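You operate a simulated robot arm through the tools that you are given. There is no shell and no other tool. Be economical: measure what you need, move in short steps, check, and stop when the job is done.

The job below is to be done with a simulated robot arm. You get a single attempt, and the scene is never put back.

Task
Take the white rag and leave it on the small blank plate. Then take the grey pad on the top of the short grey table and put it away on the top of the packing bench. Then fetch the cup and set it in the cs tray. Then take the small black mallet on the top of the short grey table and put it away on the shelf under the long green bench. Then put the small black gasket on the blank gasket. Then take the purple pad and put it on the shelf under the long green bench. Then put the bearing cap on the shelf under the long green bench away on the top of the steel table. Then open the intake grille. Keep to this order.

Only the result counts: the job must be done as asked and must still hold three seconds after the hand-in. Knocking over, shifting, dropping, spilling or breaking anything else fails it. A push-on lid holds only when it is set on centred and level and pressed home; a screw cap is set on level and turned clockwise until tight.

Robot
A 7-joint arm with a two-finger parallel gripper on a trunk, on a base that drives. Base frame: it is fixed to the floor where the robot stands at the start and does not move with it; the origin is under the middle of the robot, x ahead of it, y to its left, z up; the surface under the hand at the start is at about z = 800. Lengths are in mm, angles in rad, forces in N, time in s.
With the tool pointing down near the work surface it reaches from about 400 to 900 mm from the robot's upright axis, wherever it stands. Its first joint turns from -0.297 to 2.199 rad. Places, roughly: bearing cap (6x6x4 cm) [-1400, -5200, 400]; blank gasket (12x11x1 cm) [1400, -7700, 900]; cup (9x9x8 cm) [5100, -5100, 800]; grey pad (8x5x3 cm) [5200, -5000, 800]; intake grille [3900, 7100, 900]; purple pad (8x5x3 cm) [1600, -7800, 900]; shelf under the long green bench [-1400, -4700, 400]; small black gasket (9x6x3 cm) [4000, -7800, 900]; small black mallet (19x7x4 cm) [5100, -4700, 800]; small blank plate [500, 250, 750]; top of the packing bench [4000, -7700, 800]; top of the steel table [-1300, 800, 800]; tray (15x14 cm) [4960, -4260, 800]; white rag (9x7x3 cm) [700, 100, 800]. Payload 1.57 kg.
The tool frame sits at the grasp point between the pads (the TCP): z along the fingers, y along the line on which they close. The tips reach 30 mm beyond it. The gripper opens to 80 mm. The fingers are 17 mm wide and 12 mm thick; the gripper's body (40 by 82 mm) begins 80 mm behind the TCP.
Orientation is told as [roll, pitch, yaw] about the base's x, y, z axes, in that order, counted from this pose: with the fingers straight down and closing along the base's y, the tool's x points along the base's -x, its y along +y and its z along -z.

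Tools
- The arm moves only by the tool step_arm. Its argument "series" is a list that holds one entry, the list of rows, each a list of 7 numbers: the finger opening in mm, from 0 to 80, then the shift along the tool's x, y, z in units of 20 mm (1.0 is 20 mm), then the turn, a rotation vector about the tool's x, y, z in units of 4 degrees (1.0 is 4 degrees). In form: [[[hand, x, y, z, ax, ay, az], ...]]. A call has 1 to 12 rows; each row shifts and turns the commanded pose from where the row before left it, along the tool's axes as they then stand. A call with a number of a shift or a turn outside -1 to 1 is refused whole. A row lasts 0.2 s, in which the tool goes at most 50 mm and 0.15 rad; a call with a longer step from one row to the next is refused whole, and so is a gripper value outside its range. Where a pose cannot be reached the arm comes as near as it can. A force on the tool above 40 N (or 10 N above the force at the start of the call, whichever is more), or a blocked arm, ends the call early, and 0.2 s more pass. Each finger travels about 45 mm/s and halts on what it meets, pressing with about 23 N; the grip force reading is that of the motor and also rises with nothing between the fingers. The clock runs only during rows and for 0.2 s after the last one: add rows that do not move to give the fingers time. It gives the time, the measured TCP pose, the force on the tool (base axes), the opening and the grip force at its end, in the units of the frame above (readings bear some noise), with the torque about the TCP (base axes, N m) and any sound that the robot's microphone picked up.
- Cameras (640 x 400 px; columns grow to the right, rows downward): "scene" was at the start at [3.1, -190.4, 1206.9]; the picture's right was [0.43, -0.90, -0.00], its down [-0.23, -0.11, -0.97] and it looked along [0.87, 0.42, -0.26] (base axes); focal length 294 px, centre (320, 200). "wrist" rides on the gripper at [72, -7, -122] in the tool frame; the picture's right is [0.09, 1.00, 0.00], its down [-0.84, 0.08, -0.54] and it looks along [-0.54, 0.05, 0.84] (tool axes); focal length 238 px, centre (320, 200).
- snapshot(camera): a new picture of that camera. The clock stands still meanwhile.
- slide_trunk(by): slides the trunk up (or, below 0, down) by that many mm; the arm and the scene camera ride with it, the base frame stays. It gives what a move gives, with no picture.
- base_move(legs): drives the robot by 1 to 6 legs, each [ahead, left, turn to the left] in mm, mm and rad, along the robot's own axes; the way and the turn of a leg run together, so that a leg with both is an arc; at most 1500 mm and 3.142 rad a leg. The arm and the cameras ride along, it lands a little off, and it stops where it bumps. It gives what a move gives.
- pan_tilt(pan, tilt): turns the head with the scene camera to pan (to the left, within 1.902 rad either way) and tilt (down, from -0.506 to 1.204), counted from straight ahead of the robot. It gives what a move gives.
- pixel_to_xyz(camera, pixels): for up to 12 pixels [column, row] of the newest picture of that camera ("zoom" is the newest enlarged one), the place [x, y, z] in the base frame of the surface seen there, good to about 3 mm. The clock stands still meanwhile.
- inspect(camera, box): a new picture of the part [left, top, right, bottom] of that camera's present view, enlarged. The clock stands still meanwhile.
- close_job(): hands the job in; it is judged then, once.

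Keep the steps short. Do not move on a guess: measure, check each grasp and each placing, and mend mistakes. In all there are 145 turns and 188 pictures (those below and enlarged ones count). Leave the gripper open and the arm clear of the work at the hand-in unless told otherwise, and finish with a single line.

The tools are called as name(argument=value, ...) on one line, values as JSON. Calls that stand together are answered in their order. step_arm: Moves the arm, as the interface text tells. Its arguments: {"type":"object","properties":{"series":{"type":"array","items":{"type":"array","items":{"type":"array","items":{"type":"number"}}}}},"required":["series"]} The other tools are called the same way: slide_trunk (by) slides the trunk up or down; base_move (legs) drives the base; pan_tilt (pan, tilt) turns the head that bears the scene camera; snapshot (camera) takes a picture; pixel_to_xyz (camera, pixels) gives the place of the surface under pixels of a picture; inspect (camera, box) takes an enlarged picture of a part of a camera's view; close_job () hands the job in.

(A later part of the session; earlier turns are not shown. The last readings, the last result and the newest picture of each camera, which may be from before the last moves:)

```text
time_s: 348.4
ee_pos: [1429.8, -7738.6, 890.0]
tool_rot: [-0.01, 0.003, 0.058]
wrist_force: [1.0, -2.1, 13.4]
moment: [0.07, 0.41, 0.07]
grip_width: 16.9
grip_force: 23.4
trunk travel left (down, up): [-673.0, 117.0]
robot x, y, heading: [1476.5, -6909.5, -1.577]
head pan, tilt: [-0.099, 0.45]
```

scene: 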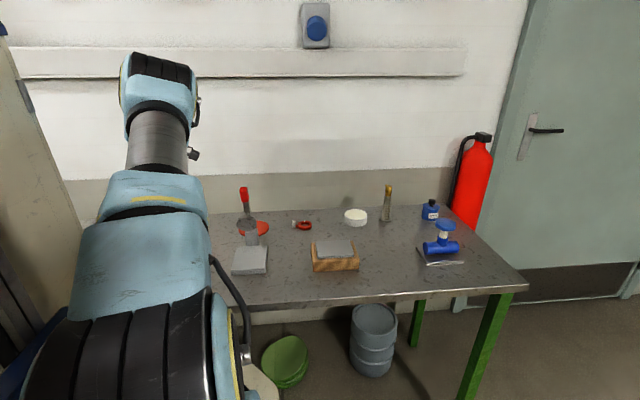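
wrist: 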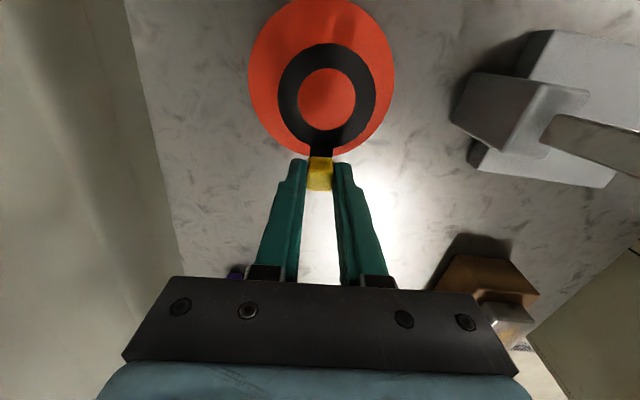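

Contact felt (13 N). Opening to 45 mm and rising.

step_arm(series=[[[0, 0, 0, -0.04, 0, 0, 0], [45, 0, 0, 0, 0, 0, 0], [45, 0, 0, 0, 0, 0, 0], [45, 0, 0, 0, 0, 0, 0], [45, 0, 0, -0.5, 0, 0, 0], [45, 0, 0, -1, 0, 0, 0], [45, 0, 0, -1, 0, 0, 0], [45, 0, 0, -1, 0, 0, 0]]])

snapshot(camera="wrist")

```text
time_s: 350.2
ee_pos: [1428.4, -7736.2, 959.1]
tool_rot: [-0.005, 0.005, 0.06]
wrist_force: [-0.5, -0.4, -1.0]
moment: [0.0, 0.04, 0.03]
grip_width: 44.9
grip_force: 0.1
trunk travel left (down, up): [-673.0, 117.0]
robot x, y, heading: [1479.2, -6913.7, -1.573]
head pan, tilt: [-0.099, 0.45]
```

```text
103 pictures are left
```

wrist: 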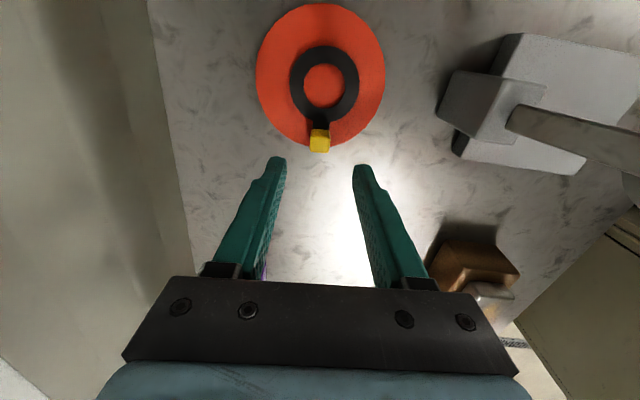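

The black gasket lies centred on the red blank. Next the purple pad: rising and moving the hand toward it to measure.

step_arm(series=[[[60, 0, 0, -1, 0, 0, 0], [80, 0, 0, -1, 0, 0, 0], [80, -1, 0, -0.5, 0, 0, 0], [80, -1, 0, 0, 0, 0, 0], [80, -1, 0, 0, 0, 0, 0], [80, -1, 0, 0, 0, 0, 0], [80, -1, 0, 0, 0, 0, 0], [80, -1, 0, 0, 0, 0, 0], [80, -1, 0, 0, 0, 0, 0], [80, -1, 0, 0, 0, 0, 0]]])

snapshot(camera="wrist")

```text
time_s: 352.4
ee_pos: [1589.5, -7728.9, 1011.2]
tool_rot: [-0.008, 0.004, 0.059]
wrist_force: [-0.5, -0.5, -1.0]
moment: [-0.03, -0.04, -0.02]
grip_width: 80.0
grip_force: 0.1
trunk travel left (down, up): [-673.0, 117.0]
robot x, y, heading: [1480.0, -6912.5, -1.571]
head pan, tilt: [-0.099, 0.45]
```

```text
102 pictures are left
```

wrist: 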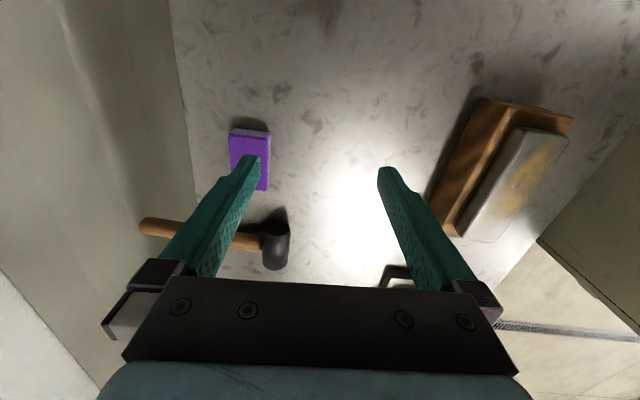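

pixel_to_xyz(camera="wrist", pixels=[[232, 137], [267, 135], [266, 185], [248, 148], [233, 165], [268, 160], [272, 245], [190, 120], [188, 90]])

```text
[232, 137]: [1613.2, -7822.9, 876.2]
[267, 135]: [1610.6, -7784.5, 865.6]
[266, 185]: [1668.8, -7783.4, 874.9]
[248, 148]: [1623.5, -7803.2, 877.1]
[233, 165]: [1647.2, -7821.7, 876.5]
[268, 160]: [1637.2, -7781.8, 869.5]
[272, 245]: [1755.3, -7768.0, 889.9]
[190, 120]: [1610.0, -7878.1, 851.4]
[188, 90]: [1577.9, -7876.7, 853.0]
```

Pad centre about (1645, −7803), long side along x, top 876. It's just beyond reach; moving the base left 130 and ahead 35, then bringing the hand over it.

base_move(legs=[[0, 130, 0], [35, 0, 0]])

step_arm(series=[[[80, 0.94, -0.2, 0, 0, 0, 0], [80, 0.94, -0.2, 0, 0, 0, 0], [80, 0.94, -0.2, 0, 0, 0, 0], [80, 0.94, -0.2, 0, 0, 0, 0], [80, 0, -0.5, 0, 0, 0, 0]]])

snapshot(camera="wrist")

```text
time_s: 354.1
ee_pos: [1717.0, -7764.5, 1010.7]
tool_rot: [-0.006, 0.004, 0.055]
wrist_force: [0.1, -0.5, -0.4]
moment: [0.03, 0.01, 0.0]
grip_width: 80.2
grip_force: 0.0
trunk travel left (down, up): [-673.0, 117.0]
robot x, y, heading: [1606.1, -6948.4, -1.576]
head pan, tilt: [-0.099, 0.45]
```

```text
time_s: 355.3
ee_pos: [1643.7, -7793.4, 1010.1]
tool_rot: [-0.006, 0.003, 0.058]
wrist_force: [0.3, 0.2, 0.5]
moment: [-0.01, -0.03, 0.0]
grip_width: 79.8
grip_force: 0.1
trunk travel left (down, up): [-673.0, 117.0]
robot x, y, heading: [1609.9, -6949.1, -1.575]
head pan, tilt: [-0.099, 0.45]
```

```text
101 pictures are left
```

wrist: 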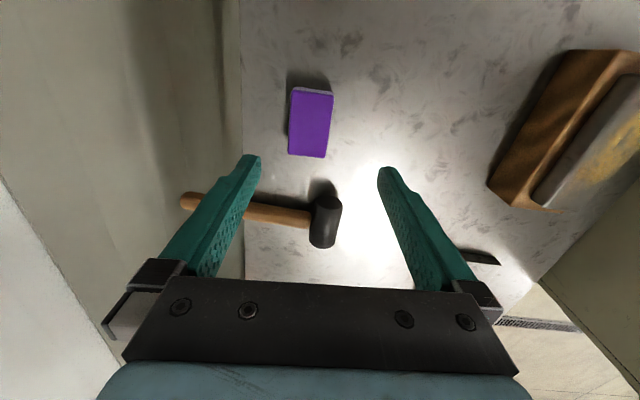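

pixel_to_xyz(camera="wrist", pixels=[[294, 92], [330, 96], [323, 153], [291, 150], [310, 122], [325, 205], [300, 215], [240, 205]])

```text
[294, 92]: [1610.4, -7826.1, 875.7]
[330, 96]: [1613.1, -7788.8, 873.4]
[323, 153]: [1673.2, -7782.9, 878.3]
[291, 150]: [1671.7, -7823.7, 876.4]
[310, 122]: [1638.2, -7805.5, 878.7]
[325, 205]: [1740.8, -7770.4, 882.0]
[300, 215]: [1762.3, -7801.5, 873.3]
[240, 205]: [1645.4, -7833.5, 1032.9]
```

Centre (1642, −7804). Shifting 11 mm, lowering the trunk 70 and the arm 50, gripping and lifting.

step_arm(series=[[[80, 0.07, -0.55, 0, 0, 0, 0], [80, 0, 0, 0, 0, 0, 0]]])

slide_trunk(by=-70)

step_arm(series=[[[80, 0, 0, 0.83, 0, 0, 0], [80, 0, 0, 0.83, 0, 0, 0], [80, 0, 0, 0.83, 0, 0, 0], [80, 0, 0, 0, 0, 0, 0], [0, 0, 0, 0, 0, 0, 0], [0, 0, 0, 0, 0, 0, 0], [0, 0, 0, 0, 0, 0, 0], [0, 0, 0, 0, 0, 0, 0], [0, 0, 0, 0, 0, 0, 0]]])

step_arm(series=[[[0, 0, 0, -0.5, 0, 0, 0], [0, 0, 0, -1, 0, 0, 0], [0, 0, 0, -1, 0, 0, 0], [0, 0, 0, -1, 0, 0, 0], [0, 0, 0, 0, 0, 0, 0]]])

snapshot(camera="wrist")

```text
time_s: 355.9
ee_pos: [1644.1, -7804.7, 1011.1]
tool_rot: [-0.007, 0.003, 0.056]
wrist_force: [-0.5, -0.7, -0.5]
moment: [0.0, 0.0, 0.02]
grip_width: 79.9
grip_force: 0.1
trunk travel left (down, up): [-673.0, 117.0]
robot x, y, heading: [1607.4, -6949.7, -1.576]
head pan, tilt: [-0.099, 0.45]
```

```text
time_s: 357.0
ee_pos: [1643.5, -7804.1, 939.6]
tool_rot: [-0.005, 0.001, 0.056]
wrist_force: [0.4, -0.2, -0.7]
moment: [0.0, 0.02, 0.02]
grip_width: 80.0
grip_force: 0.1
trunk travel left (down, up): [-603.0, 187.0]
robot x, y, heading: [1608.6, -6947.8, -1.575]
head pan, tilt: [-0.099, 0.45]
```

```text
time_s: 359.0
ee_pos: [1643.1, -7802.9, 891.5]
tool_rot: [-0.006, 0.002, 0.055]
wrist_force: [-0.3, -0.3, 0.6]
moment: [-0.02, -0.01, -0.02]
grip_width: 44.3
grip_force: 22.8
trunk travel left (down, up): [-603.0, 187.0]
robot x, y, heading: [1603.3, -6946.3, -1.572]
head pan, tilt: [-0.099, 0.45]
```

```text
time_s: 360.2
ee_pos: [1642.3, -7805.3, 960.6]
tool_rot: [-0.005, 0.004, 0.058]
wrist_force: [0.5, -0.3, -0.5]
moment: [0.03, -0.03, -0.03]
grip_width: 43.9
grip_force: 22.9
trunk travel left (down, up): [-603.0, 187.0]
robot x, y, heading: [1606.1, -6948.4, -1.576]
head pan, tilt: [-0.099, 0.45]
```

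```text
100 pictures are left
```

wrist: 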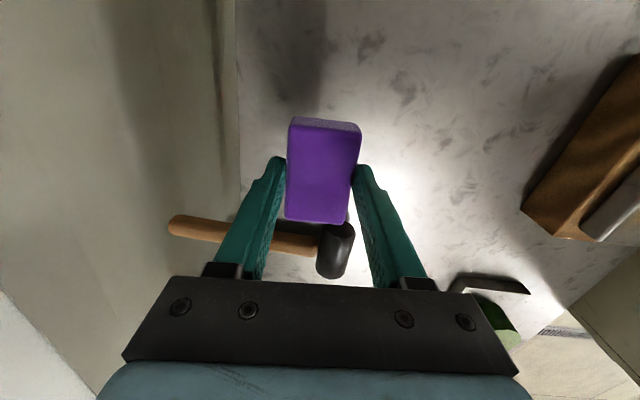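

The pad is held (44 mm). Raising the trunk, backing away, turning to heading π and driving toward the shelf.

slide_trunk(by=185)

base_move(legs=[[-700, 0, 0], [0, 0, -1.567], [1450, 0, 0], [0, -1300, 0], [0, -1150, 0]])

step_arm(series=[[[0, 0, 0, 0, 0, 0, -1], [0, 0, 0, 0, 0, 0, -1], [0, 0, 0, 0, 0, 0, -1], [0, 0, 0, 0, 0, 0, -1], [0, 0, 0, 0, 0, 0, -1], [0, 0, 0, 0, 0, 0, -1], [0, 0, 0, 0, 0, 0, -1], [0, 0, 0, 0, 0, 0, -1], [0, 0, 0, 0, 0, 0, -1], [0, 0, 0, 0, 0, 0, -1], [0, 0, 0, 0, 0, 0, -1], [0, 0, 0, 0, 0, 0, -1]]])

step_arm(series=[[[0, 0, 0, 0, 0, 0, -1], [0, 0, 0, 0, 0, 0, -1], [0, 0, 0, 0, 0, 0, -1], [0, 0, 0, 0, 0, 0, -1], [0, 0, 0, 0, 0, 0, -1], [0, 0, 0, 0, 0, 0, -1], [0, 0, 0, 0, 0, 0, -1], [0, 0, 0, 0, 0, 0, -1], [0, 0, 0, 0, 0, 0, -1], [0, 0, 0, 0, 0, 0, -0.6]]])

```text
time_s: 362.3
ee_pos: [1641.9, -7806.1, 1145.6]
tool_rot: [-0.006, 0.003, 0.057]
wrist_force: [0.0, -1.0, -0.6]
moment: [-0.05, 0.0, 0.02]
grip_width: 44.0
grip_force: 23.3
trunk travel left (down, up): [-788.0, 2.0]
robot x, y, heading: [1610.4, -6948.9, -1.575]
head pan, tilt: [-0.099, 0.45]
```

```text
time_s: 388.4
ee_pos: [-641.5, -3800.0, 1144.3]
tool_rot: [-0.005, 0.003, -1.528]
wrist_force: [0.6, -0.7, 0.1]
moment: [-0.02, -0.01, -0.04]
grip_width: 43.8
grip_force: 22.8
trunk travel left (down, up): [-788.0, 2.0]
robot x, y, heading: [212.8, -3778.2, 3.124]
head pan, tilt: [-0.099, 0.45]
```

```text
time_s: 391.0
ee_pos: [-641.8, -3800.2, 1145.8]
tool_rot: [0.001, 0.007, -0.689]
wrist_force: [-0.1, -0.5, 0.1]
moment: [0.01, 0.02, 0.0]
grip_width: 43.7
grip_force: 23.3
trunk travel left (down, up): [-788.0, 2.0]
robot x, y, heading: [214.0, -3775.6, 3.124]
head pan, tilt: [-0.099, 0.45]
```

```text
time_s: 393.2
ee_pos: [-641.7, -3799.3, 1145.1]
tool_rot: [0.003, 0.007, -0.02]
wrist_force: [-0.1, 0.0, 0.8]
moment: [0.01, -0.01, 0.02]
grip_width: 44.0
grip_force: 23.6
trunk travel left (down, up): [-788.0, 2.0]
robot x, y, heading: [214.2, -3779.2, 3.121]
head pan, tilt: [-0.099, 0.45]
```

Yaw is right. Pitching the hand forward 48° and drawing it back a little.

step_arm(series=[[[0, -0.5, 0, 0.3, 0, 1, 0], [0, -0.5, 0, 0.3, 0, 1, 0], [0, -0.5, 0, 0.3, 0, 1, 0], [0, -0.5, 0, 0.3, 0, 1, 0], [0, 0, 0, 0, 0, 1, 0], [0, 0, 0, 0, 0, 1, 0], [0, 0, 0, 0, 0, 1, 0], [0, 0, 0, 0, 0, 1, 0], [0, 0, 0, 0, 0, 1, 0], [0, 0, 0, 0, 0, 1, 0], [0, 0, 0, 0, 0, 1, 0], [0, 0, 0, 0, 0, 1, 0]]])

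slide_trunk(by=-395)

snapshot(camera="wrist")

```text
time_s: 395.8
ee_pos: [-605.3, -3797.7, 1116.4]
tool_rot: [0.02, 0.793, -0.014]
wrist_force: [-0.9, -0.6, -0.7]
moment: [0.02, -0.01, -0.01]
grip_width: 43.8
grip_force: 23.0
out of reach, approached as far as the arm can: row 12
trunk travel left (down, up): [-788.0, 2.0]
robot x, y, heading: [215.3, -3774.4, 3.121]
head pan, tilt: [-0.099, 0.45]
```

```text
time_s: 399.6
ee_pos: [-604.3, -3797.9, 719.7]
tool_rot: [0.021, 0.793, -0.015]
wrist_force: [-0.5, 0.0, -0.1]
moment: [0.01, 0.0, 0.05]
grip_width: 43.9
grip_force: 22.4
trunk travel left (down, up): [-393.0, 397.0]
robot x, y, heading: [210.9, -3779.9, 3.12]
head pan, tilt: [-0.099, 0.45]
```

```text
99 pictures are left
```

wrist: 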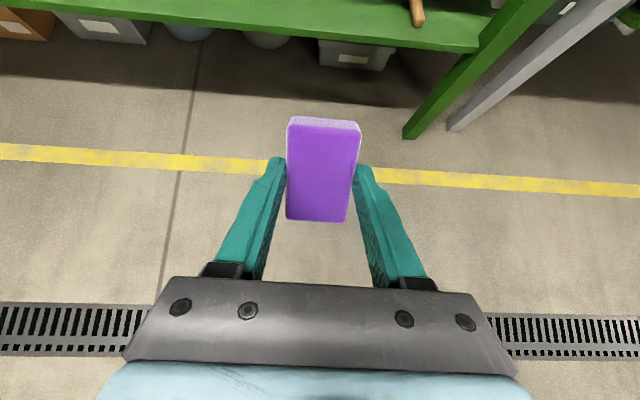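

The mallet's handle shows at (415,10). Shifting right 60 mm (target y ≈ −3737), lowering the trunk 205, then driving in.

base_move(legs=[[0, -60, 0.02]])

slide_trunk(by=-200)

base_move(legs=[[340, 0, 0]])

snapshot(camera="wrist")

snapshot(camera="scene")

```text
time_s: 400.5
ee_pos: [-603.4, -3753.3, 720.7]
tool_rot: [0.02, 0.792, 0.004]
wrist_force: [0.0, -0.1, 0.9]
moment: [-0.03, 0.03, 0.0]
grip_width: 43.9
grip_force: 23.1
trunk travel left (down, up): [-393.0, 397.0]
robot x, y, heading: [214.9, -3717.3, 3.143]
head pan, tilt: [-0.099, 0.45]
```

```text
time_s: 402.7
ee_pos: [-603.0, -3754.2, 521.1]
tool_rot: [0.022, 0.793, 0.005]
wrist_force: [-0.2, 0.5, -0.2]
moment: [0.02, 0.01, 0.03]
grip_width: 43.7
grip_force: 22.8
trunk travel left (down, up): [-193.0, 597.0]
robot x, y, heading: [216.6, -3713.6, 3.138]
head pan, tilt: [-0.099, 0.45]
```

```text
time_s: 404.9
ee_pos: [-942.4, -3753.5, 520.8]
tool_rot: [0.023, 0.793, 0.005]
wrist_force: [-0.8, -0.6, 0.1]
moment: [0.0, 0.0, -0.01]
grip_width: 44.0
grip_force: 23.3
trunk travel left (down, up): [-193.0, 597.0]
robot x, y, heading: [-123.5, -3717.1, 3.142]
head pan, tilt: [-0.099, 0.45]
```

```text
98 pictures are left
```

wrist: 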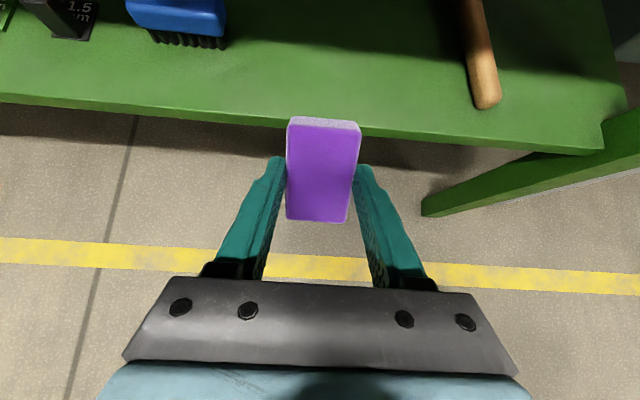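

```text
97 pictures are left
```

scene: 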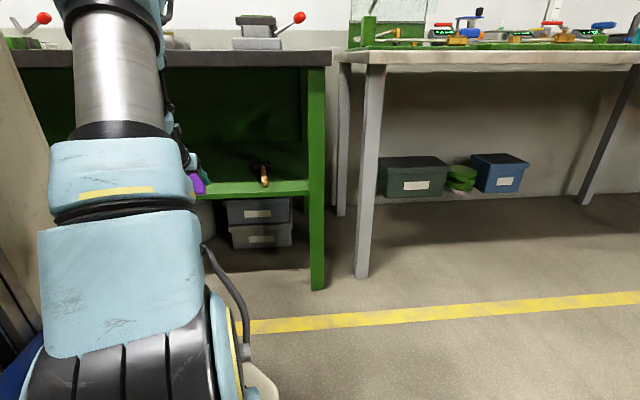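

The mallet lies fine on the shelf. Driving in 170 mm further.

base_move(legs=[[170, 0, 0]])

snapshot(camera="wrist")

snapshot(camera="scene")

```text
time_s: 406.4
ee_pos: [-1118.2, -3754.0, 520.8]
tool_rot: [0.021, 0.793, 0.008]
wrist_force: [1.2, -0.4, -0.8]
moment: [0.0, -0.05, -0.04]
grip_width: 43.8
grip_force: 23.8
trunk travel left (down, up): [-193.0, 597.0]
robot x, y, heading: [-295.2, -3716.3, -3.141]
head pan, tilt: [-0.099, 0.45]
```

```text
96 pictures are left
```

wrist: 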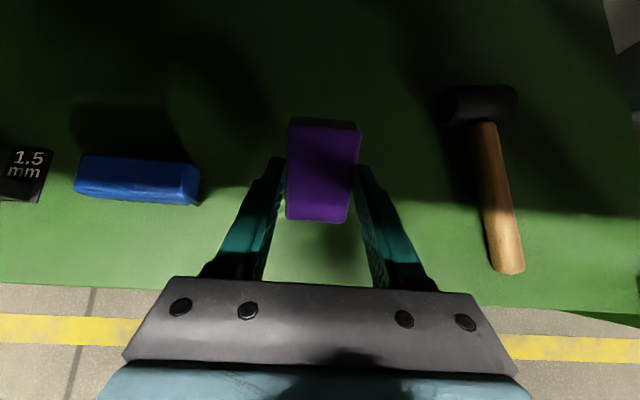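

```text
95 pictures are left
```

scene: 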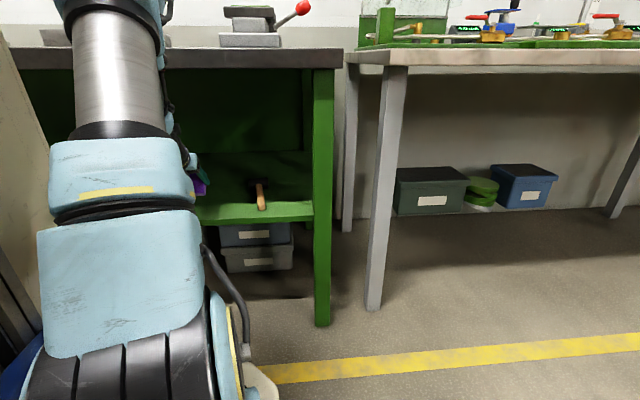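

Clear. Lowering the trunk 40, then 14 more, to press the pad's near edge down and lay it flat.

slide_trunk(by=-40)

slide_trunk(by=-13)

snapshot(camera="wrist")

pixel_to_xyz(camera="wrist", pixels=[[325, 140], [320, 180], [318, 210], [318, 225], [325, 128], [240, 250]])

```text
time_s: 407.2
ee_pos: [-1118.9, -3754.2, 483.1]
tool_rot: [0.018, 0.797, 0.007]
wrist_force: [-1.9, 0.7, 16.8]
moment: [-0.27, 0.13, -0.03]
grip_width: 43.9
grip_force: 23.1
trunk travel left (down, up): [-153.0, 637.0]
robot x, y, heading: [-299.1, -3717.2, -3.143]
head pan, tilt: [-0.099, 0.45]
```

```text
time_s: 407.9
ee_pos: [-1118.6, -3754.4, 470.7]
tool_rot: [0.021, 0.795, 0.004]
wrist_force: [-7.9, 0.5, 27.6]
moment: [-0.17, 0.36, -0.05]
grip_width: 44.1
grip_force: 22.7
trunk travel left (down, up): [-140.0, 650.0]
robot x, y, heading: [-296.9, -3716.8, -3.142]
head pan, tilt: [-0.099, 0.45]
```

```text
94 pictures are left
```

wrist: 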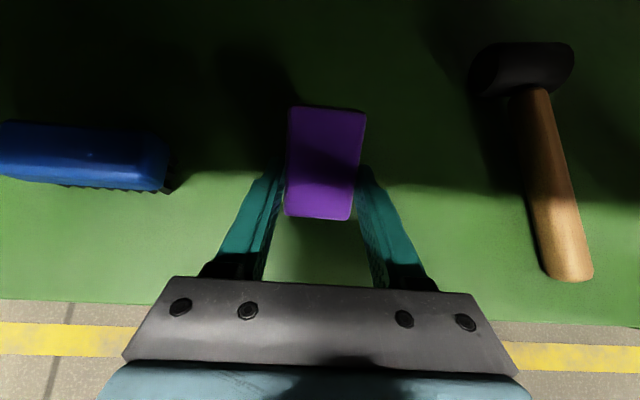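

```text
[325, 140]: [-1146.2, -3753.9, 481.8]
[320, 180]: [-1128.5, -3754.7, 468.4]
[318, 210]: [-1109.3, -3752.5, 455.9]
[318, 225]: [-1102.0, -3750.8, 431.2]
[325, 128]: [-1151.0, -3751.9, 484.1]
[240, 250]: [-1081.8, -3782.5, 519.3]
```

The pad is now at about 34°. Pitching the hand down 16° to bring it closer to flat before release.

step_arm(series=[[[0, 0, 0, 0, 0, -1, 0], [0, 0, 0, 0, 0, -1, 0], [0, 0, 0, 0, 0, -1, 0], [0, 0, 0, 0, 0, -1, 0], [0, 0, 0, 0, 0, -1, 0]]])

snapshot(camera="wrist")

pixel_to_xyz(camera="wrist", pixels=[[325, 140], [320, 180], [318, 210], [325, 125]])

```text
time_s: 409.1
ee_pos: [-1115.6, -3754.4, 466.6]
tool_rot: [0.016, 0.44, 0.0]
wrist_force: [-6.4, -0.9, 14.8]
moment: [-0.2, 0.01, -0.1]
grip_width: 44.0
grip_force: 22.9
trunk travel left (down, up): [-140.0, 650.0]
robot x, y, heading: [-296.8, -3719.3, -3.14]
head pan, tilt: [-0.099, 0.45]
```

```text
93 pictures are left
```

wrist: 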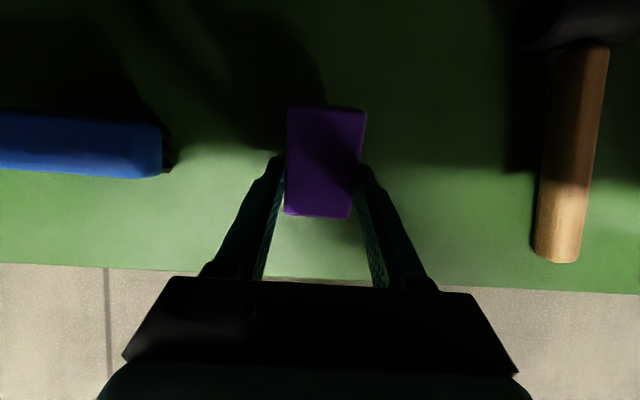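

```text
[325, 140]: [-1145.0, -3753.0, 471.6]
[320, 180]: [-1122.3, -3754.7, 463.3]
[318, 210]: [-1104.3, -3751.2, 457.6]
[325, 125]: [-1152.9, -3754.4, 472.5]
```

About 18° now. Releasing gradually.

step_arm(series=[[[43, 0, 0, 0, 0, 0, 0], [45, 0, 0, 0, 0, 0, 0], [48, 0, 0, 0, 0, 0, 0], [54, 0, 0, 0, 0, 0, 0], [62, 0, 0, 0, 0, 0, 0], [64, 0, 0, 0, 0, 0, 0]]])

snapshot(camera="wrist")

pixel_to_xyz(camera="wrist", pixels=[[325, 140], [320, 180], [318, 210], [325, 125]])

```text
time_s: 410.4
ee_pos: [-1117.1, -3754.2, 468.4]
tool_rot: [0.015, 0.444, -0.003]
wrist_force: [-0.8, 0.4, -0.9]
moment: [-0.02, -0.04, 0.01]
grip_width: 63.9
grip_force: 0.1
trunk travel left (down, up): [-140.0, 650.0]
robot x, y, heading: [-298.4, -3713.5, -3.138]
head pan, tilt: [-0.099, 0.45]
```

```text
92 pictures are left
```

wrist: 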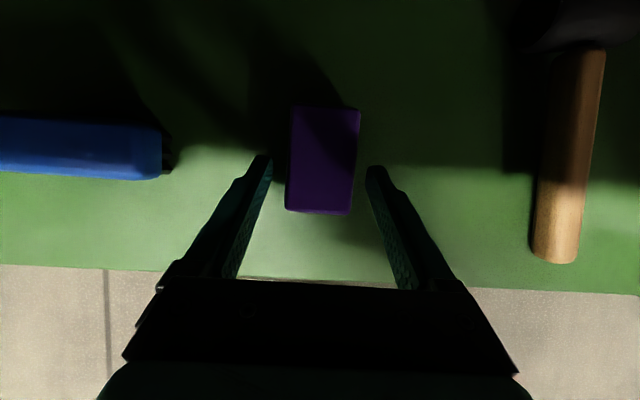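

```text
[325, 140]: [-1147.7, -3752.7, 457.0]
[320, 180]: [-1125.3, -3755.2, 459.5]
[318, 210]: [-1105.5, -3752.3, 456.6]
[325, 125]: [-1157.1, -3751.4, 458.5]
```

The pad lies flat. Backing out 350 mm and sliding left along the bench to look for the bearing cap near y ≈ −5200.

base_move(legs=[[-350, 0, 0]])

snapshot(camera="wrist")

base_move(legs=[[0, 1350, 0]])

step_arm(series=[[[80, 0, 0, 0, 0, 1, 0], [80, 0, 0, 0, 0, 1, 0], [80, 0, 0, 0, 0, 1, 0], [80, 0, 0, 0, 0, 1, 0], [80, 0, 0, 0, 0, 1, 0], [80, 0, 0, 0, 0, 1, 0], [80, 0, 0, 0, 0, 1, 0], [80, 0, 0, 0, 0, 1, 0], [80, 0, 0, 0, 0, 1, 0]]])

snapshot(camera="wrist")

snapshot(camera="scene")

```text
time_s: 412.7
ee_pos: [-771.5, -3750.7, 468.8]
tool_rot: [0.016, 0.443, -0.006]
wrist_force: [-0.6, 0.4, -0.2]
moment: [0.01, 0.0, 0.04]
grip_width: 64.3
grip_force: 0.0
trunk travel left (down, up): [-140.0, 650.0]
robot x, y, heading: [46.6, -3712.8, 3.134]
head pan, tilt: [-0.099, 0.45]
```

```text
91 pictures are left
```

wrist: 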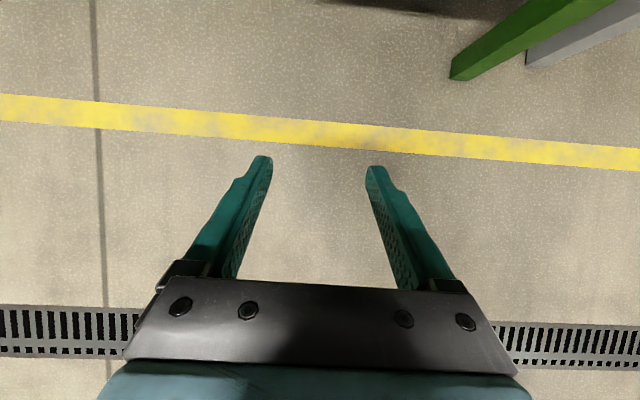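

```text
time_s: 419.6
ee_pos: [-775.2, -5124.1, 467.7]
tool_rot: [0.016, 0.443, -0.006]
wrist_force: [-0.2, 1.0, -0.6]
moment: [-0.01, 0.03, 0.02]
grip_width: 64.0
grip_force: 0.0
trunk travel left (down, up): [-140.0, 650.0]
robot x, y, heading: [42.7, -5088.3, 3.146]
head pan, tilt: [-0.099, 0.45]
```

```text
time_s: 421.6
ee_pos: [-776.1, -5124.1, 467.7]
tool_rot: [0.027, 1.073, 0.012]
wrist_force: [0.5, -0.2, 1.0]
moment: [0.0, 0.0, 0.02]
grip_width: 80.1
grip_force: 0.1
trunk travel left (down, up): [-140.0, 650.0]
robot x, y, heading: [43.5, -5087.5, 3.136]
head pan, tilt: [-0.099, 0.45]
```

```text
90 pictures are left
```

wrist: 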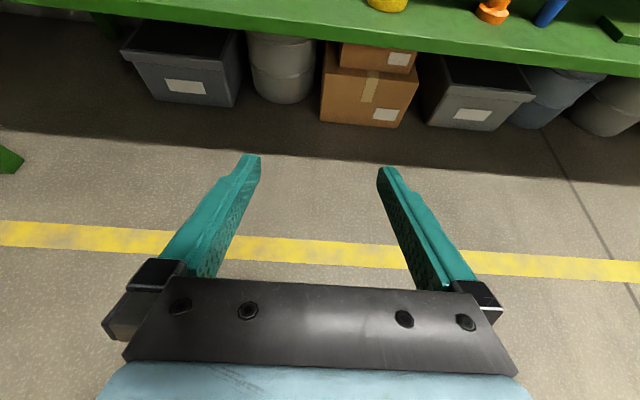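

```text
89 pictures are left
```

scene: 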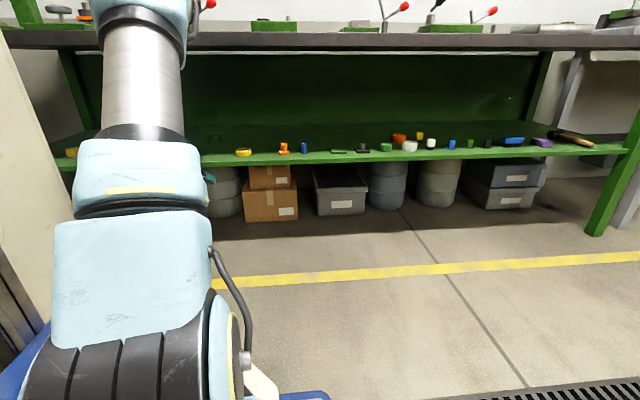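

Enlarging the scene view's left part of the shelf.

inspect(camera="scene", box=[190, 100, 350, 180])

pixel_to_xyz(camera="scene", pixels=[[215, 136], [243, 152], [283, 148], [70, 152], [205, 150], [230, 140], [304, 148]])

```text
4.00 times, centred on (270, 140) of scene
```

zoom: 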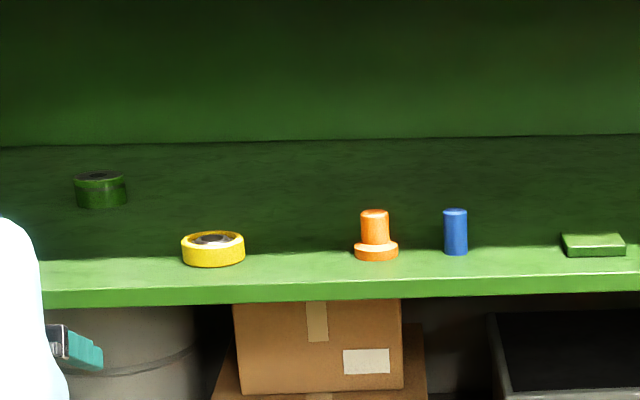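

```text
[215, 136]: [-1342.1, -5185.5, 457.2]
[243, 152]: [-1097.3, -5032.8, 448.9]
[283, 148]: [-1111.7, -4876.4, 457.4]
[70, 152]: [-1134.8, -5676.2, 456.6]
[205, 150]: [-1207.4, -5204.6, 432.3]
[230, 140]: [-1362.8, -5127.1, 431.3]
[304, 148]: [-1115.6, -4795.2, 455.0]
```

The dark-green cylinder at about (−1365, −5187) is the bearing cap. Checking where my forearm is, to be sure it will pass under the bench edge.

pixel_to_xyz(camera="scene", pixels=[[140, 20], [140, 60], [145, 100], [140, 150], [130, 190], [120, 260], [208, 178], [400, 38], [400, 48]])

pan_tilt(pan=0.1, tilt=0.1)

snapshot(camera="scene")

```text
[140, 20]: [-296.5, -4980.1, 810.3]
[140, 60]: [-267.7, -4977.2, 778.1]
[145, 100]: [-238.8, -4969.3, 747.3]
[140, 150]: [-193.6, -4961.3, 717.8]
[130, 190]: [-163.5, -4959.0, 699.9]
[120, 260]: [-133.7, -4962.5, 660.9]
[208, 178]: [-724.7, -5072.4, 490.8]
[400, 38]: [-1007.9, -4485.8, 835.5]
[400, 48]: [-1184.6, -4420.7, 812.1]
```

```text
time_s: 422.4
ee_pos: [-775.3, -5124.0, 468.5]
tool_rot: [0.03, 1.071, 0.014]
wrist_force: [0.4, 0.7, -0.4]
moment: [0.03, 0.02, 0.0]
grip_width: 80.1
grip_force: 0.0
trunk travel left (down, up): [-140.0, 650.0]
robot x, y, heading: [43.1, -5088.8, 3.141]
head pan, tilt: [0.099, 0.099]
```

```text
87 pictures are left
```

scene: 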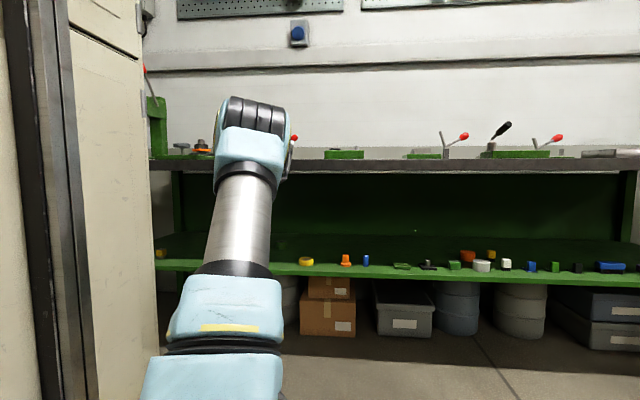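

pixel_to_xyz(camera="scene", pixels=[[250, 150], [240, 175], [258, 115], [280, 140], [255, 100], [240, 210], [238, 100], [270, 105]])

```text
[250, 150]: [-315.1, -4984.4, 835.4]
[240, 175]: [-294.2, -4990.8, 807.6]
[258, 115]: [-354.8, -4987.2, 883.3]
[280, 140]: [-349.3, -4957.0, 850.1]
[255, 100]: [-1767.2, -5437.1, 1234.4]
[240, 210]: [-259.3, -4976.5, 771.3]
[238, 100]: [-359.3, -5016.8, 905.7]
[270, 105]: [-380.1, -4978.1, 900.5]
```

The elbow would meet the bench edge in this posture. I'll stretch the arm flatter: extend 110 mm ahead and 100 mm up while tilting to about 15° below horizontal, then lower the trunk 100.

step_arm(series=[[[80, 0.875, 0, 0.305, 0, 0, 0], [80, 0.875, 0, 0.305, 0, 0, 0], [80, 0.875, 0, 0.305, 0, 0, 0], [80, 0.875, 0, 0.305, 0, 0, 0], [80, 0.875, 0, 0.305, 0, 0, 0], [80, 0.875, 0, 0.305, 0, 0, 0], [80, 0.875, 0, 0.305, 0, 0, 0], [80, 0.875, 0, 0.305, 0, 0, 0], [80, 0, 0, 0, 0, 1, 0], [80, 0, 0, 0, 0, 1, 0], [80, 0, 0, 0, 0, 1, 0]]])

slide_trunk(by=-80)

snapshot(camera="wrist")

snapshot(camera="scene")

```text
time_s: 424.8
ee_pos: [-885.5, -5125.1, 566.4]
tool_rot: [0.049, 1.284, 0.034]
wrist_force: [0.4, 0.0, 0.1]
moment: [-0.01, 0.05, -0.01]
grip_width: 80.0
grip_force: 0.1
trunk travel left (down, up): [-140.0, 650.0]
robot x, y, heading: [45.6, -5087.7, 3.134]
head pan, tilt: [0.099, 0.099]
```

```text
time_s: 426.0
ee_pos: [-886.2, -5124.9, 486.4]
tool_rot: [0.05, 1.281, 0.036]
wrist_force: [-0.5, -0.1, 0.0]
moment: [-0.01, -0.03, 0.01]
grip_width: 80.1
grip_force: 0.1
trunk travel left (down, up): [-60.0, 730.0]
robot x, y, heading: [45.3, -5091.8, 3.138]
head pan, tilt: [0.099, 0.099]
```

```text
86 pictures are left
```

wrist: 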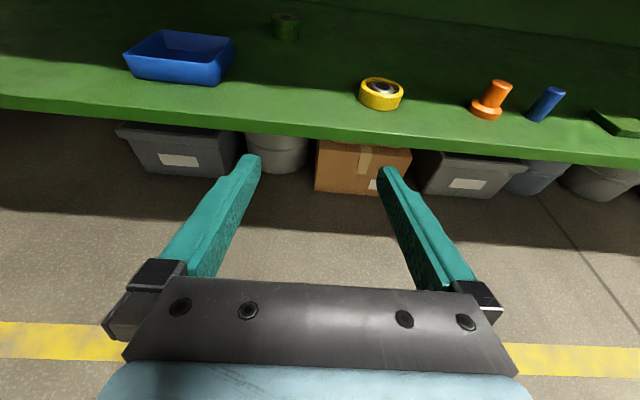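

```text
85 pictures are left
```

scene: 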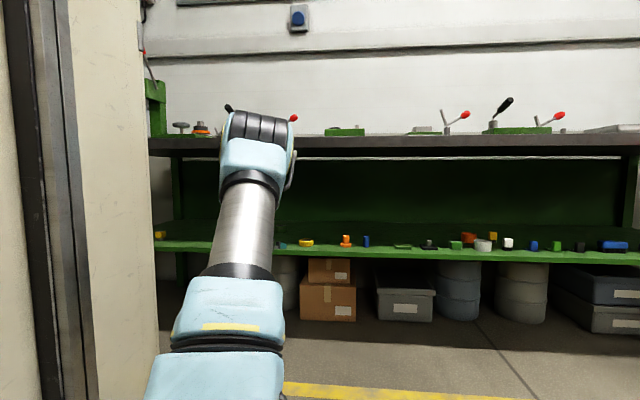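

Now I see the cap at (286,27), a blue bin (180,57) and the yellow ring (381,93). Measuring these and the elbow.

pixel_to_xyz(camera="wrist", pixels=[[286, 16], [286, 30], [274, 28], [299, 28], [233, 42], [213, 84], [222, 60], [361, 95], [300, 140], [165, 35]])

pixel_to_xyz(camera="scene", pixels=[[255, 155], [250, 180], [262, 120], [285, 150], [240, 240], [400, 152]])

```text
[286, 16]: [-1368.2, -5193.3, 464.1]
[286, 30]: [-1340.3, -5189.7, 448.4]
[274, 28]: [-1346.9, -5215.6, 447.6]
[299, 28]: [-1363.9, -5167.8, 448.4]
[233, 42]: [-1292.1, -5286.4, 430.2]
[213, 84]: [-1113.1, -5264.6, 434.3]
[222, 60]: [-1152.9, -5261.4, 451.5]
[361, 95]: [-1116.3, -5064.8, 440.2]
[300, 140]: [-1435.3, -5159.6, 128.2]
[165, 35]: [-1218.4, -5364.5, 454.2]
```

```text
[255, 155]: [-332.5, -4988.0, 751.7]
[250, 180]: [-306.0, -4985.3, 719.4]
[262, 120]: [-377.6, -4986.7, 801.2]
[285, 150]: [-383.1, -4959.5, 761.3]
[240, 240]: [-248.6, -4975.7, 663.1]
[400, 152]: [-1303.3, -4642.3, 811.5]
```

Cap centre ≈ (−1367, −5191), z 431–464. The bin's edge is at y ≈ −5262 and the ring's at −5065, so I'll come in at a slight angle (heading 3.25) through the middle of the gap.

base_move(legs=[[40, -83, 0], [0, 0, 0.112]])

slide_trunk(by=-20)

snapshot(camera="wrist")

```text
time_s: 427.6
ee_pos: [-915.7, -5145.1, 487.0]
tool_rot: [0.051, 1.281, 0.149]
wrist_force: [-0.5, 0.3, 0.0]
moment: [0.01, 0.01, -0.02]
grip_width: 79.9
grip_force: 0.1
trunk travel left (down, up): [-60.0, 730.0]
robot x, y, heading: [2.3, -5007.0, -3.032]
head pan, tilt: [0.099, 0.099]
```

```text
time_s: 428.3
ee_pos: [-914.6, -5146.6, 466.6]
tool_rot: [0.05, 1.281, 0.147]
wrist_force: [0.1, -0.2, 0.1]
moment: [0.0, 0.01, -0.01]
grip_width: 79.8
grip_force: 0.0
trunk travel left (down, up): [-40.0, 750.0]
robot x, y, heading: [-2.2, -5007.8, -3.036]
head pan, tilt: [0.099, 0.099]
```

```text
84 pictures are left
```

wrist: 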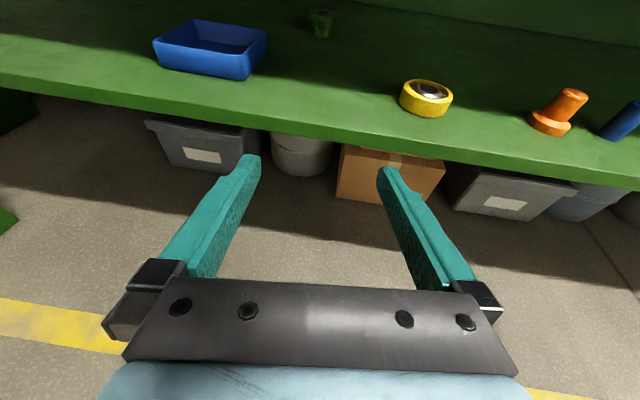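

The cap lines up with the hand's middle (321,22). Driving in 230 mm.

base_move(legs=[[230, 0, 0]])

snapshot(camera="wrist")

pixel_to_xyz(camera="wrist", pixels=[[320, 60], [320, 70], [310, 65], [330, 65], [320, 80], [200, 100], [420, 150]])

```text
time_s: 430.0
ee_pos: [-1147.5, -5168.0, 467.3]
tool_rot: [0.051, 1.28, 0.144]
wrist_force: [-1.1, -0.9, 0.0]
moment: [0.03, 0.01, -0.01]
grip_width: 79.9
grip_force: 0.2
trunk travel left (down, up): [-40.0, 750.0]
robot x, y, heading: [-227.1, -5030.8, -3.036]
head pan, tilt: [0.099, 0.099]
```

```text
83 pictures are left
```

wrist: 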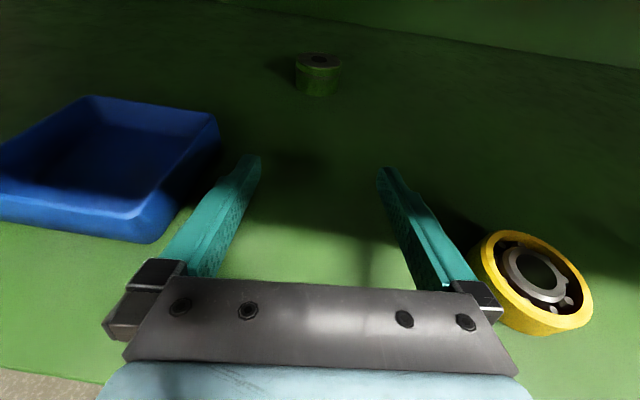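

```text
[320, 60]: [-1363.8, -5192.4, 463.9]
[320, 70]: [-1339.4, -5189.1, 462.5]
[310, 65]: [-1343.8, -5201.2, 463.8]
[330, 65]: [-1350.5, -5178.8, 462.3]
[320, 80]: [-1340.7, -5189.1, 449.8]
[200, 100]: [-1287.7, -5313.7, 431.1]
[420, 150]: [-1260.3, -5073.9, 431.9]
```

Measuring the clearances to the bin's corner and the ring.

pixel_to_xyz(camera="wrist", pixels=[[150, 238], [185, 200], [215, 130], [140, 212], [484, 265], [500, 300], [545, 330], [218, 118], [505, 320]])

```text
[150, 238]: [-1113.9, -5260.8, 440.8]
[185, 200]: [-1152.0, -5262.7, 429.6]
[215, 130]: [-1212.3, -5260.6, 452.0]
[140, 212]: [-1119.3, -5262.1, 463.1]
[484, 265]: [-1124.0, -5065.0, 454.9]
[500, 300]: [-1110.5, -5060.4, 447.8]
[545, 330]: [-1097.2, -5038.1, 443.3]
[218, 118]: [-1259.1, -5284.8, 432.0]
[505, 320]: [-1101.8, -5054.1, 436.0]
```

Clearances are over 25 mm on both sides. Narrowing the fingers to 72 mm and driving in 213 mm.

step_arm(series=[[[72, 0, 0, 0, 0, 0, 0], [72, 0, 0, 0, 0, 0, 0]]])

base_move(legs=[[140, 0, 0]])

snapshot(camera="wrist")

pixel_to_xyz(camera="wrist", pixels=[[320, 95], [320, 105], [320, 125], [295, 110], [345, 110], [320, 140]])

```text
time_s: 430.6
ee_pos: [-1148.5, -5169.3, 467.4]
tool_rot: [0.051, 1.282, 0.144]
wrist_force: [-0.2, 0.1, -0.5]
moment: [0.02, 0.0, 0.01]
grip_width: 72.0
grip_force: 0.0
trunk travel left (down, up): [-40.0, 750.0]
robot x, y, heading: [-224.6, -5032.2, -3.029]
head pan, tilt: [0.099, 0.099]
```

```text
time_s: 432.0
ee_pos: [-1288.1, -5182.1, 467.8]
tool_rot: [0.05, 1.281, 0.144]
wrist_force: [0.7, 0.7, -0.6]
moment: [-0.01, 0.01, 0.01]
grip_width: 71.9
grip_force: 0.1
trunk travel left (down, up): [-40.0, 750.0]
robot x, y, heading: [-368.4, -5045.1, -3.035]
head pan, tilt: [0.099, 0.099]
```

```text
82 pictures are left
```

wrist: 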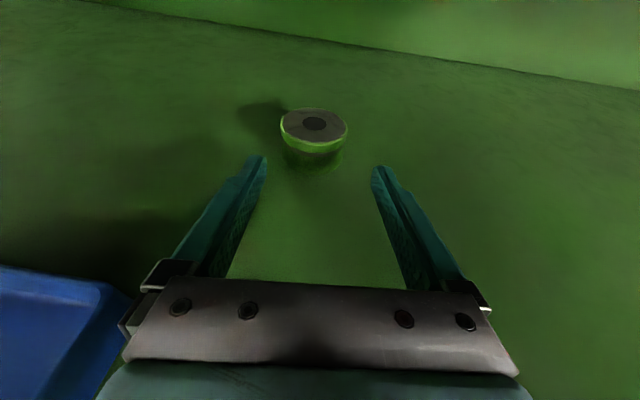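

```text
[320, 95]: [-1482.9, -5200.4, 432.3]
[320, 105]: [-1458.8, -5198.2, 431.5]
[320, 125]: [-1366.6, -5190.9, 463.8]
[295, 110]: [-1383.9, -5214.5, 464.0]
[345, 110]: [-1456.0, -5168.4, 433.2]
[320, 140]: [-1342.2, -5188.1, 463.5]
```

Cap centred well. Ahead 75 mm, trunk down 16 mm, then close.

base_move(legs=[[75, 2, 0]])

slide_trunk(by=-16)

snapshot(camera="wrist")

```text
time_s: 433.0
ee_pos: [-1360.6, -5192.2, 467.8]
tool_rot: [0.051, 1.281, 0.144]
wrist_force: [0.1, -0.8, 0.4]
moment: [0.01, 0.0, -0.01]
grip_width: 72.1
grip_force: 0.0
trunk travel left (down, up): [-40.0, 750.0]
robot x, y, heading: [-441.4, -5059.4, -3.039]
head pan, tilt: [0.099, 0.099]
```

```text
time_s: 433.6
ee_pos: [-1359.9, -5192.5, 450.7]
tool_rot: [0.051, 1.281, 0.143]
wrist_force: [-0.2, 1.0, -0.4]
moment: [0.03, 0.03, -0.03]
grip_width: 71.9
grip_force: 0.1
trunk travel left (down, up): [-24.0, 766.0]
robot x, y, heading: [-441.8, -5053.3, -3.035]
head pan, tilt: [0.099, 0.099]
```

```text
81 pictures are left
```

wrist: 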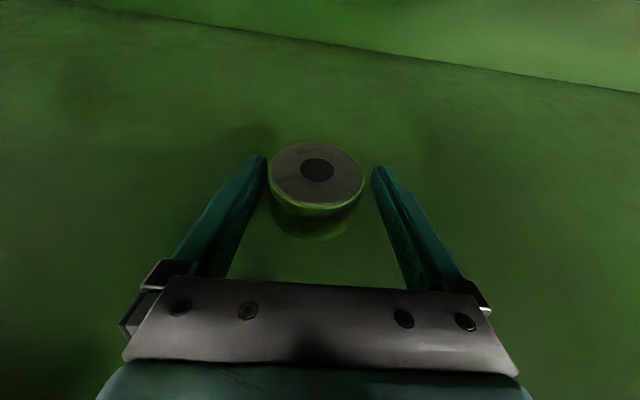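

Fingers flank the cap. Closing, then lifting 25 mm by the trunk.

step_arm(series=[[[0, 0, 0, 0.2, 0, 0, 0], [0, 0, 0, 0, 0, 0, 0], [0, 0, 0, 0, 0, 0, 0], [0, 0, 0, 0, 0, 0, 0], [0, 0, 0, 0, 0, 0, 0]]])

slide_trunk(by=28)

snapshot(camera="wrist")

```text
time_s: 434.8
ee_pos: [-1365.1, -5193.7, 451.5]
tool_rot: [0.05, 1.28, 0.143]
wrist_force: [1.1, -2.9, 3.7]
moment: [-0.13, -0.06, -0.01]
grip_width: 54.5
grip_force: 23.2
trunk travel left (down, up): [-24.0, 766.0]
robot x, y, heading: [-442.7, -5058.4, -3.034]
head pan, tilt: [0.099, 0.099]
```

```text
time_s: 435.6
ee_pos: [-1364.6, -5192.7, 477.9]
tool_rot: [0.052, 1.28, 0.145]
wrist_force: [-0.3, 0.0, -2.4]
moment: [0.01, 0.0, -0.01]
grip_width: 54.8
grip_force: 22.5
trunk travel left (down, up): [-52.0, 738.0]
robot x, y, heading: [-440.1, -5056.6, -3.034]
head pan, tilt: [0.099, 0.099]
```

```text
80 pictures are left
```

wrist: 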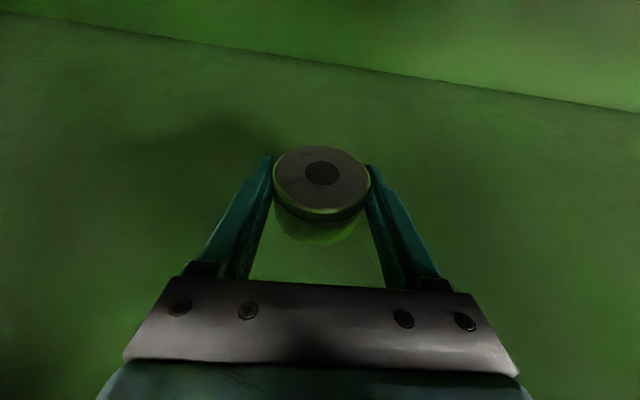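

The cap is held level (54.8 mm). Backing straight out, then raising the trunk.

base_move(legs=[[-490, 0, 0]])

slide_trunk(by=400)

slide_trunk(by=150)

base_move(legs=[[0, 0, -1.678], [0, 300, 0]])

pan_tilt(pan=0.0, tilt=0.35)

snapshot(camera="scene")

snapshot(camera="wrist")

```text
time_s: 438.5
ee_pos: [-874.0, -5135.7, 478.3]
tool_rot: [0.052, 1.282, 0.134]
wrist_force: [-0.1, -0.5, -2.6]
moment: [-0.02, 0.02, -0.02]
grip_width: 54.6
grip_force: 23.7
trunk travel left (down, up): [-52.0, 738.0]
robot x, y, heading: [50.1, -5003.4, -3.046]
head pan, tilt: [0.099, 0.099]
```

```text
time_s: 442.3
ee_pos: [-873.2, -5134.8, 878.3]
tool_rot: [0.052, 1.282, 0.138]
wrist_force: [-0.2, 0.1, -3.6]
moment: [-0.01, 0.0, 0.0]
grip_width: 54.6
grip_force: 23.1
trunk travel left (down, up): [-452.0, 338.0]
robot x, y, heading: [50.1, -5010.2, -3.043]
head pan, tilt: [0.099, 0.099]
```

```text
time_s: 444.1
ee_pos: [-872.6, -5135.0, 1027.5]
tool_rot: [0.052, 1.281, 0.136]
wrist_force: [-0.5, 0.0, -2.4]
moment: [-0.02, -0.05, 0.0]
grip_width: 54.6
grip_force: 22.8
trunk travel left (down, up): [-602.0, 188.0]
robot x, y, heading: [54.1, -5007.0, -3.047]
head pan, tilt: [0.099, 0.099]
```

```text
time_s: 450.1
ee_pos: [-298.4, -4075.9, 1028.2]
tool_rot: [0.05, 1.28, -1.523]
wrist_force: [0.8, -0.6, -3.1]
moment: [-0.03, 0.02, -0.02]
grip_width: 54.3
grip_force: 23.4
trunk travel left (down, up): [-602.0, 188.0]
robot x, y, heading: [-250.7, -5012.0, 1.586]
head pan, tilt: [0.099, 0.099]
```

```text
time_s: 450.9
ee_pos: [-298.0, -4076.0, 1027.6]
tool_rot: [0.051, 1.282, -1.523]
wrist_force: [0.2, 0.0, -2.1]
moment: [0.0, 0.02, 0.03]
grip_width: 54.4
grip_force: 23.3
trunk travel left (down, up): [-602.0, 188.0]
robot x, y, heading: [-252.8, -5006.3, 1.579]
head pan, tilt: [0.0, 0.351]
```

```text
79 pictures are left
```

scene: 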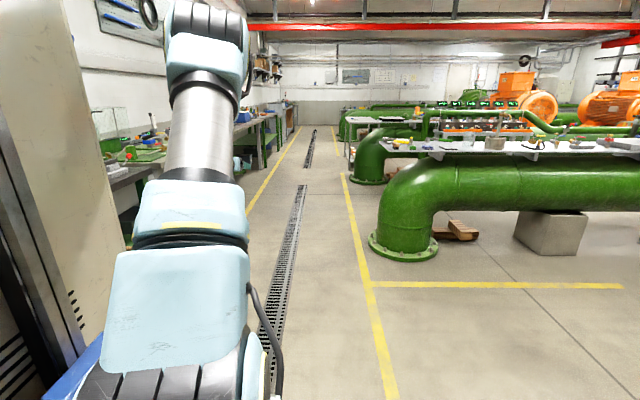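

```text
78 pictures are left
```

wrist: 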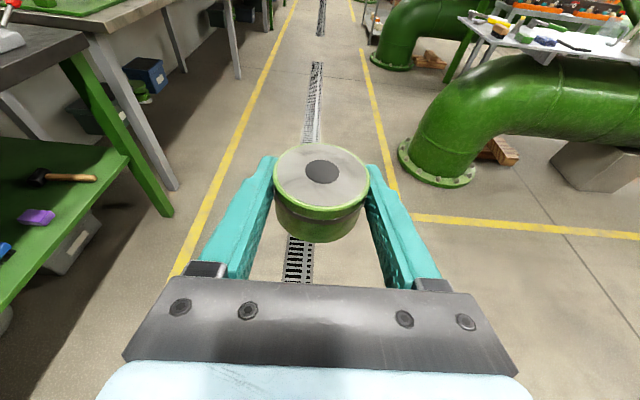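

Both pad and mallet are seen on the shelf. The aisle is clear; driving 4500 mm ahead along +y.

base_move(legs=[[1500, 0, -0.01], [1500, 0, 0], [1500, 0, 0]])

snapshot(camera="scene")

snapshot(camera="wrist")

```text
time_s: 472.3
ee_pos: [-365.9, 399.3, 1027.5]
tool_rot: [0.05, 1.282, -1.515]
wrist_force: [0.8, -0.1, -2.7]
moment: [-0.04, -0.01, -0.04]
grip_width: 54.1
grip_force: 23.0
trunk travel left (down, up): [-602.0, 188.0]
robot x, y, heading: [-310.4, -530.6, 1.59]
head pan, tilt: [0.0, 0.351]
```

```text
77 pictures are left
```

scene: 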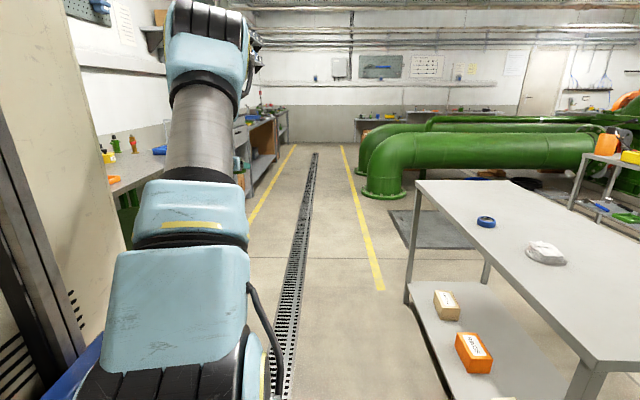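

```text
76 pictures are left
```

wrist: 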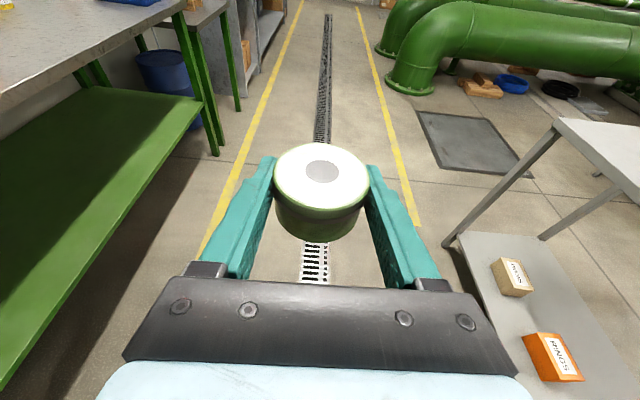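

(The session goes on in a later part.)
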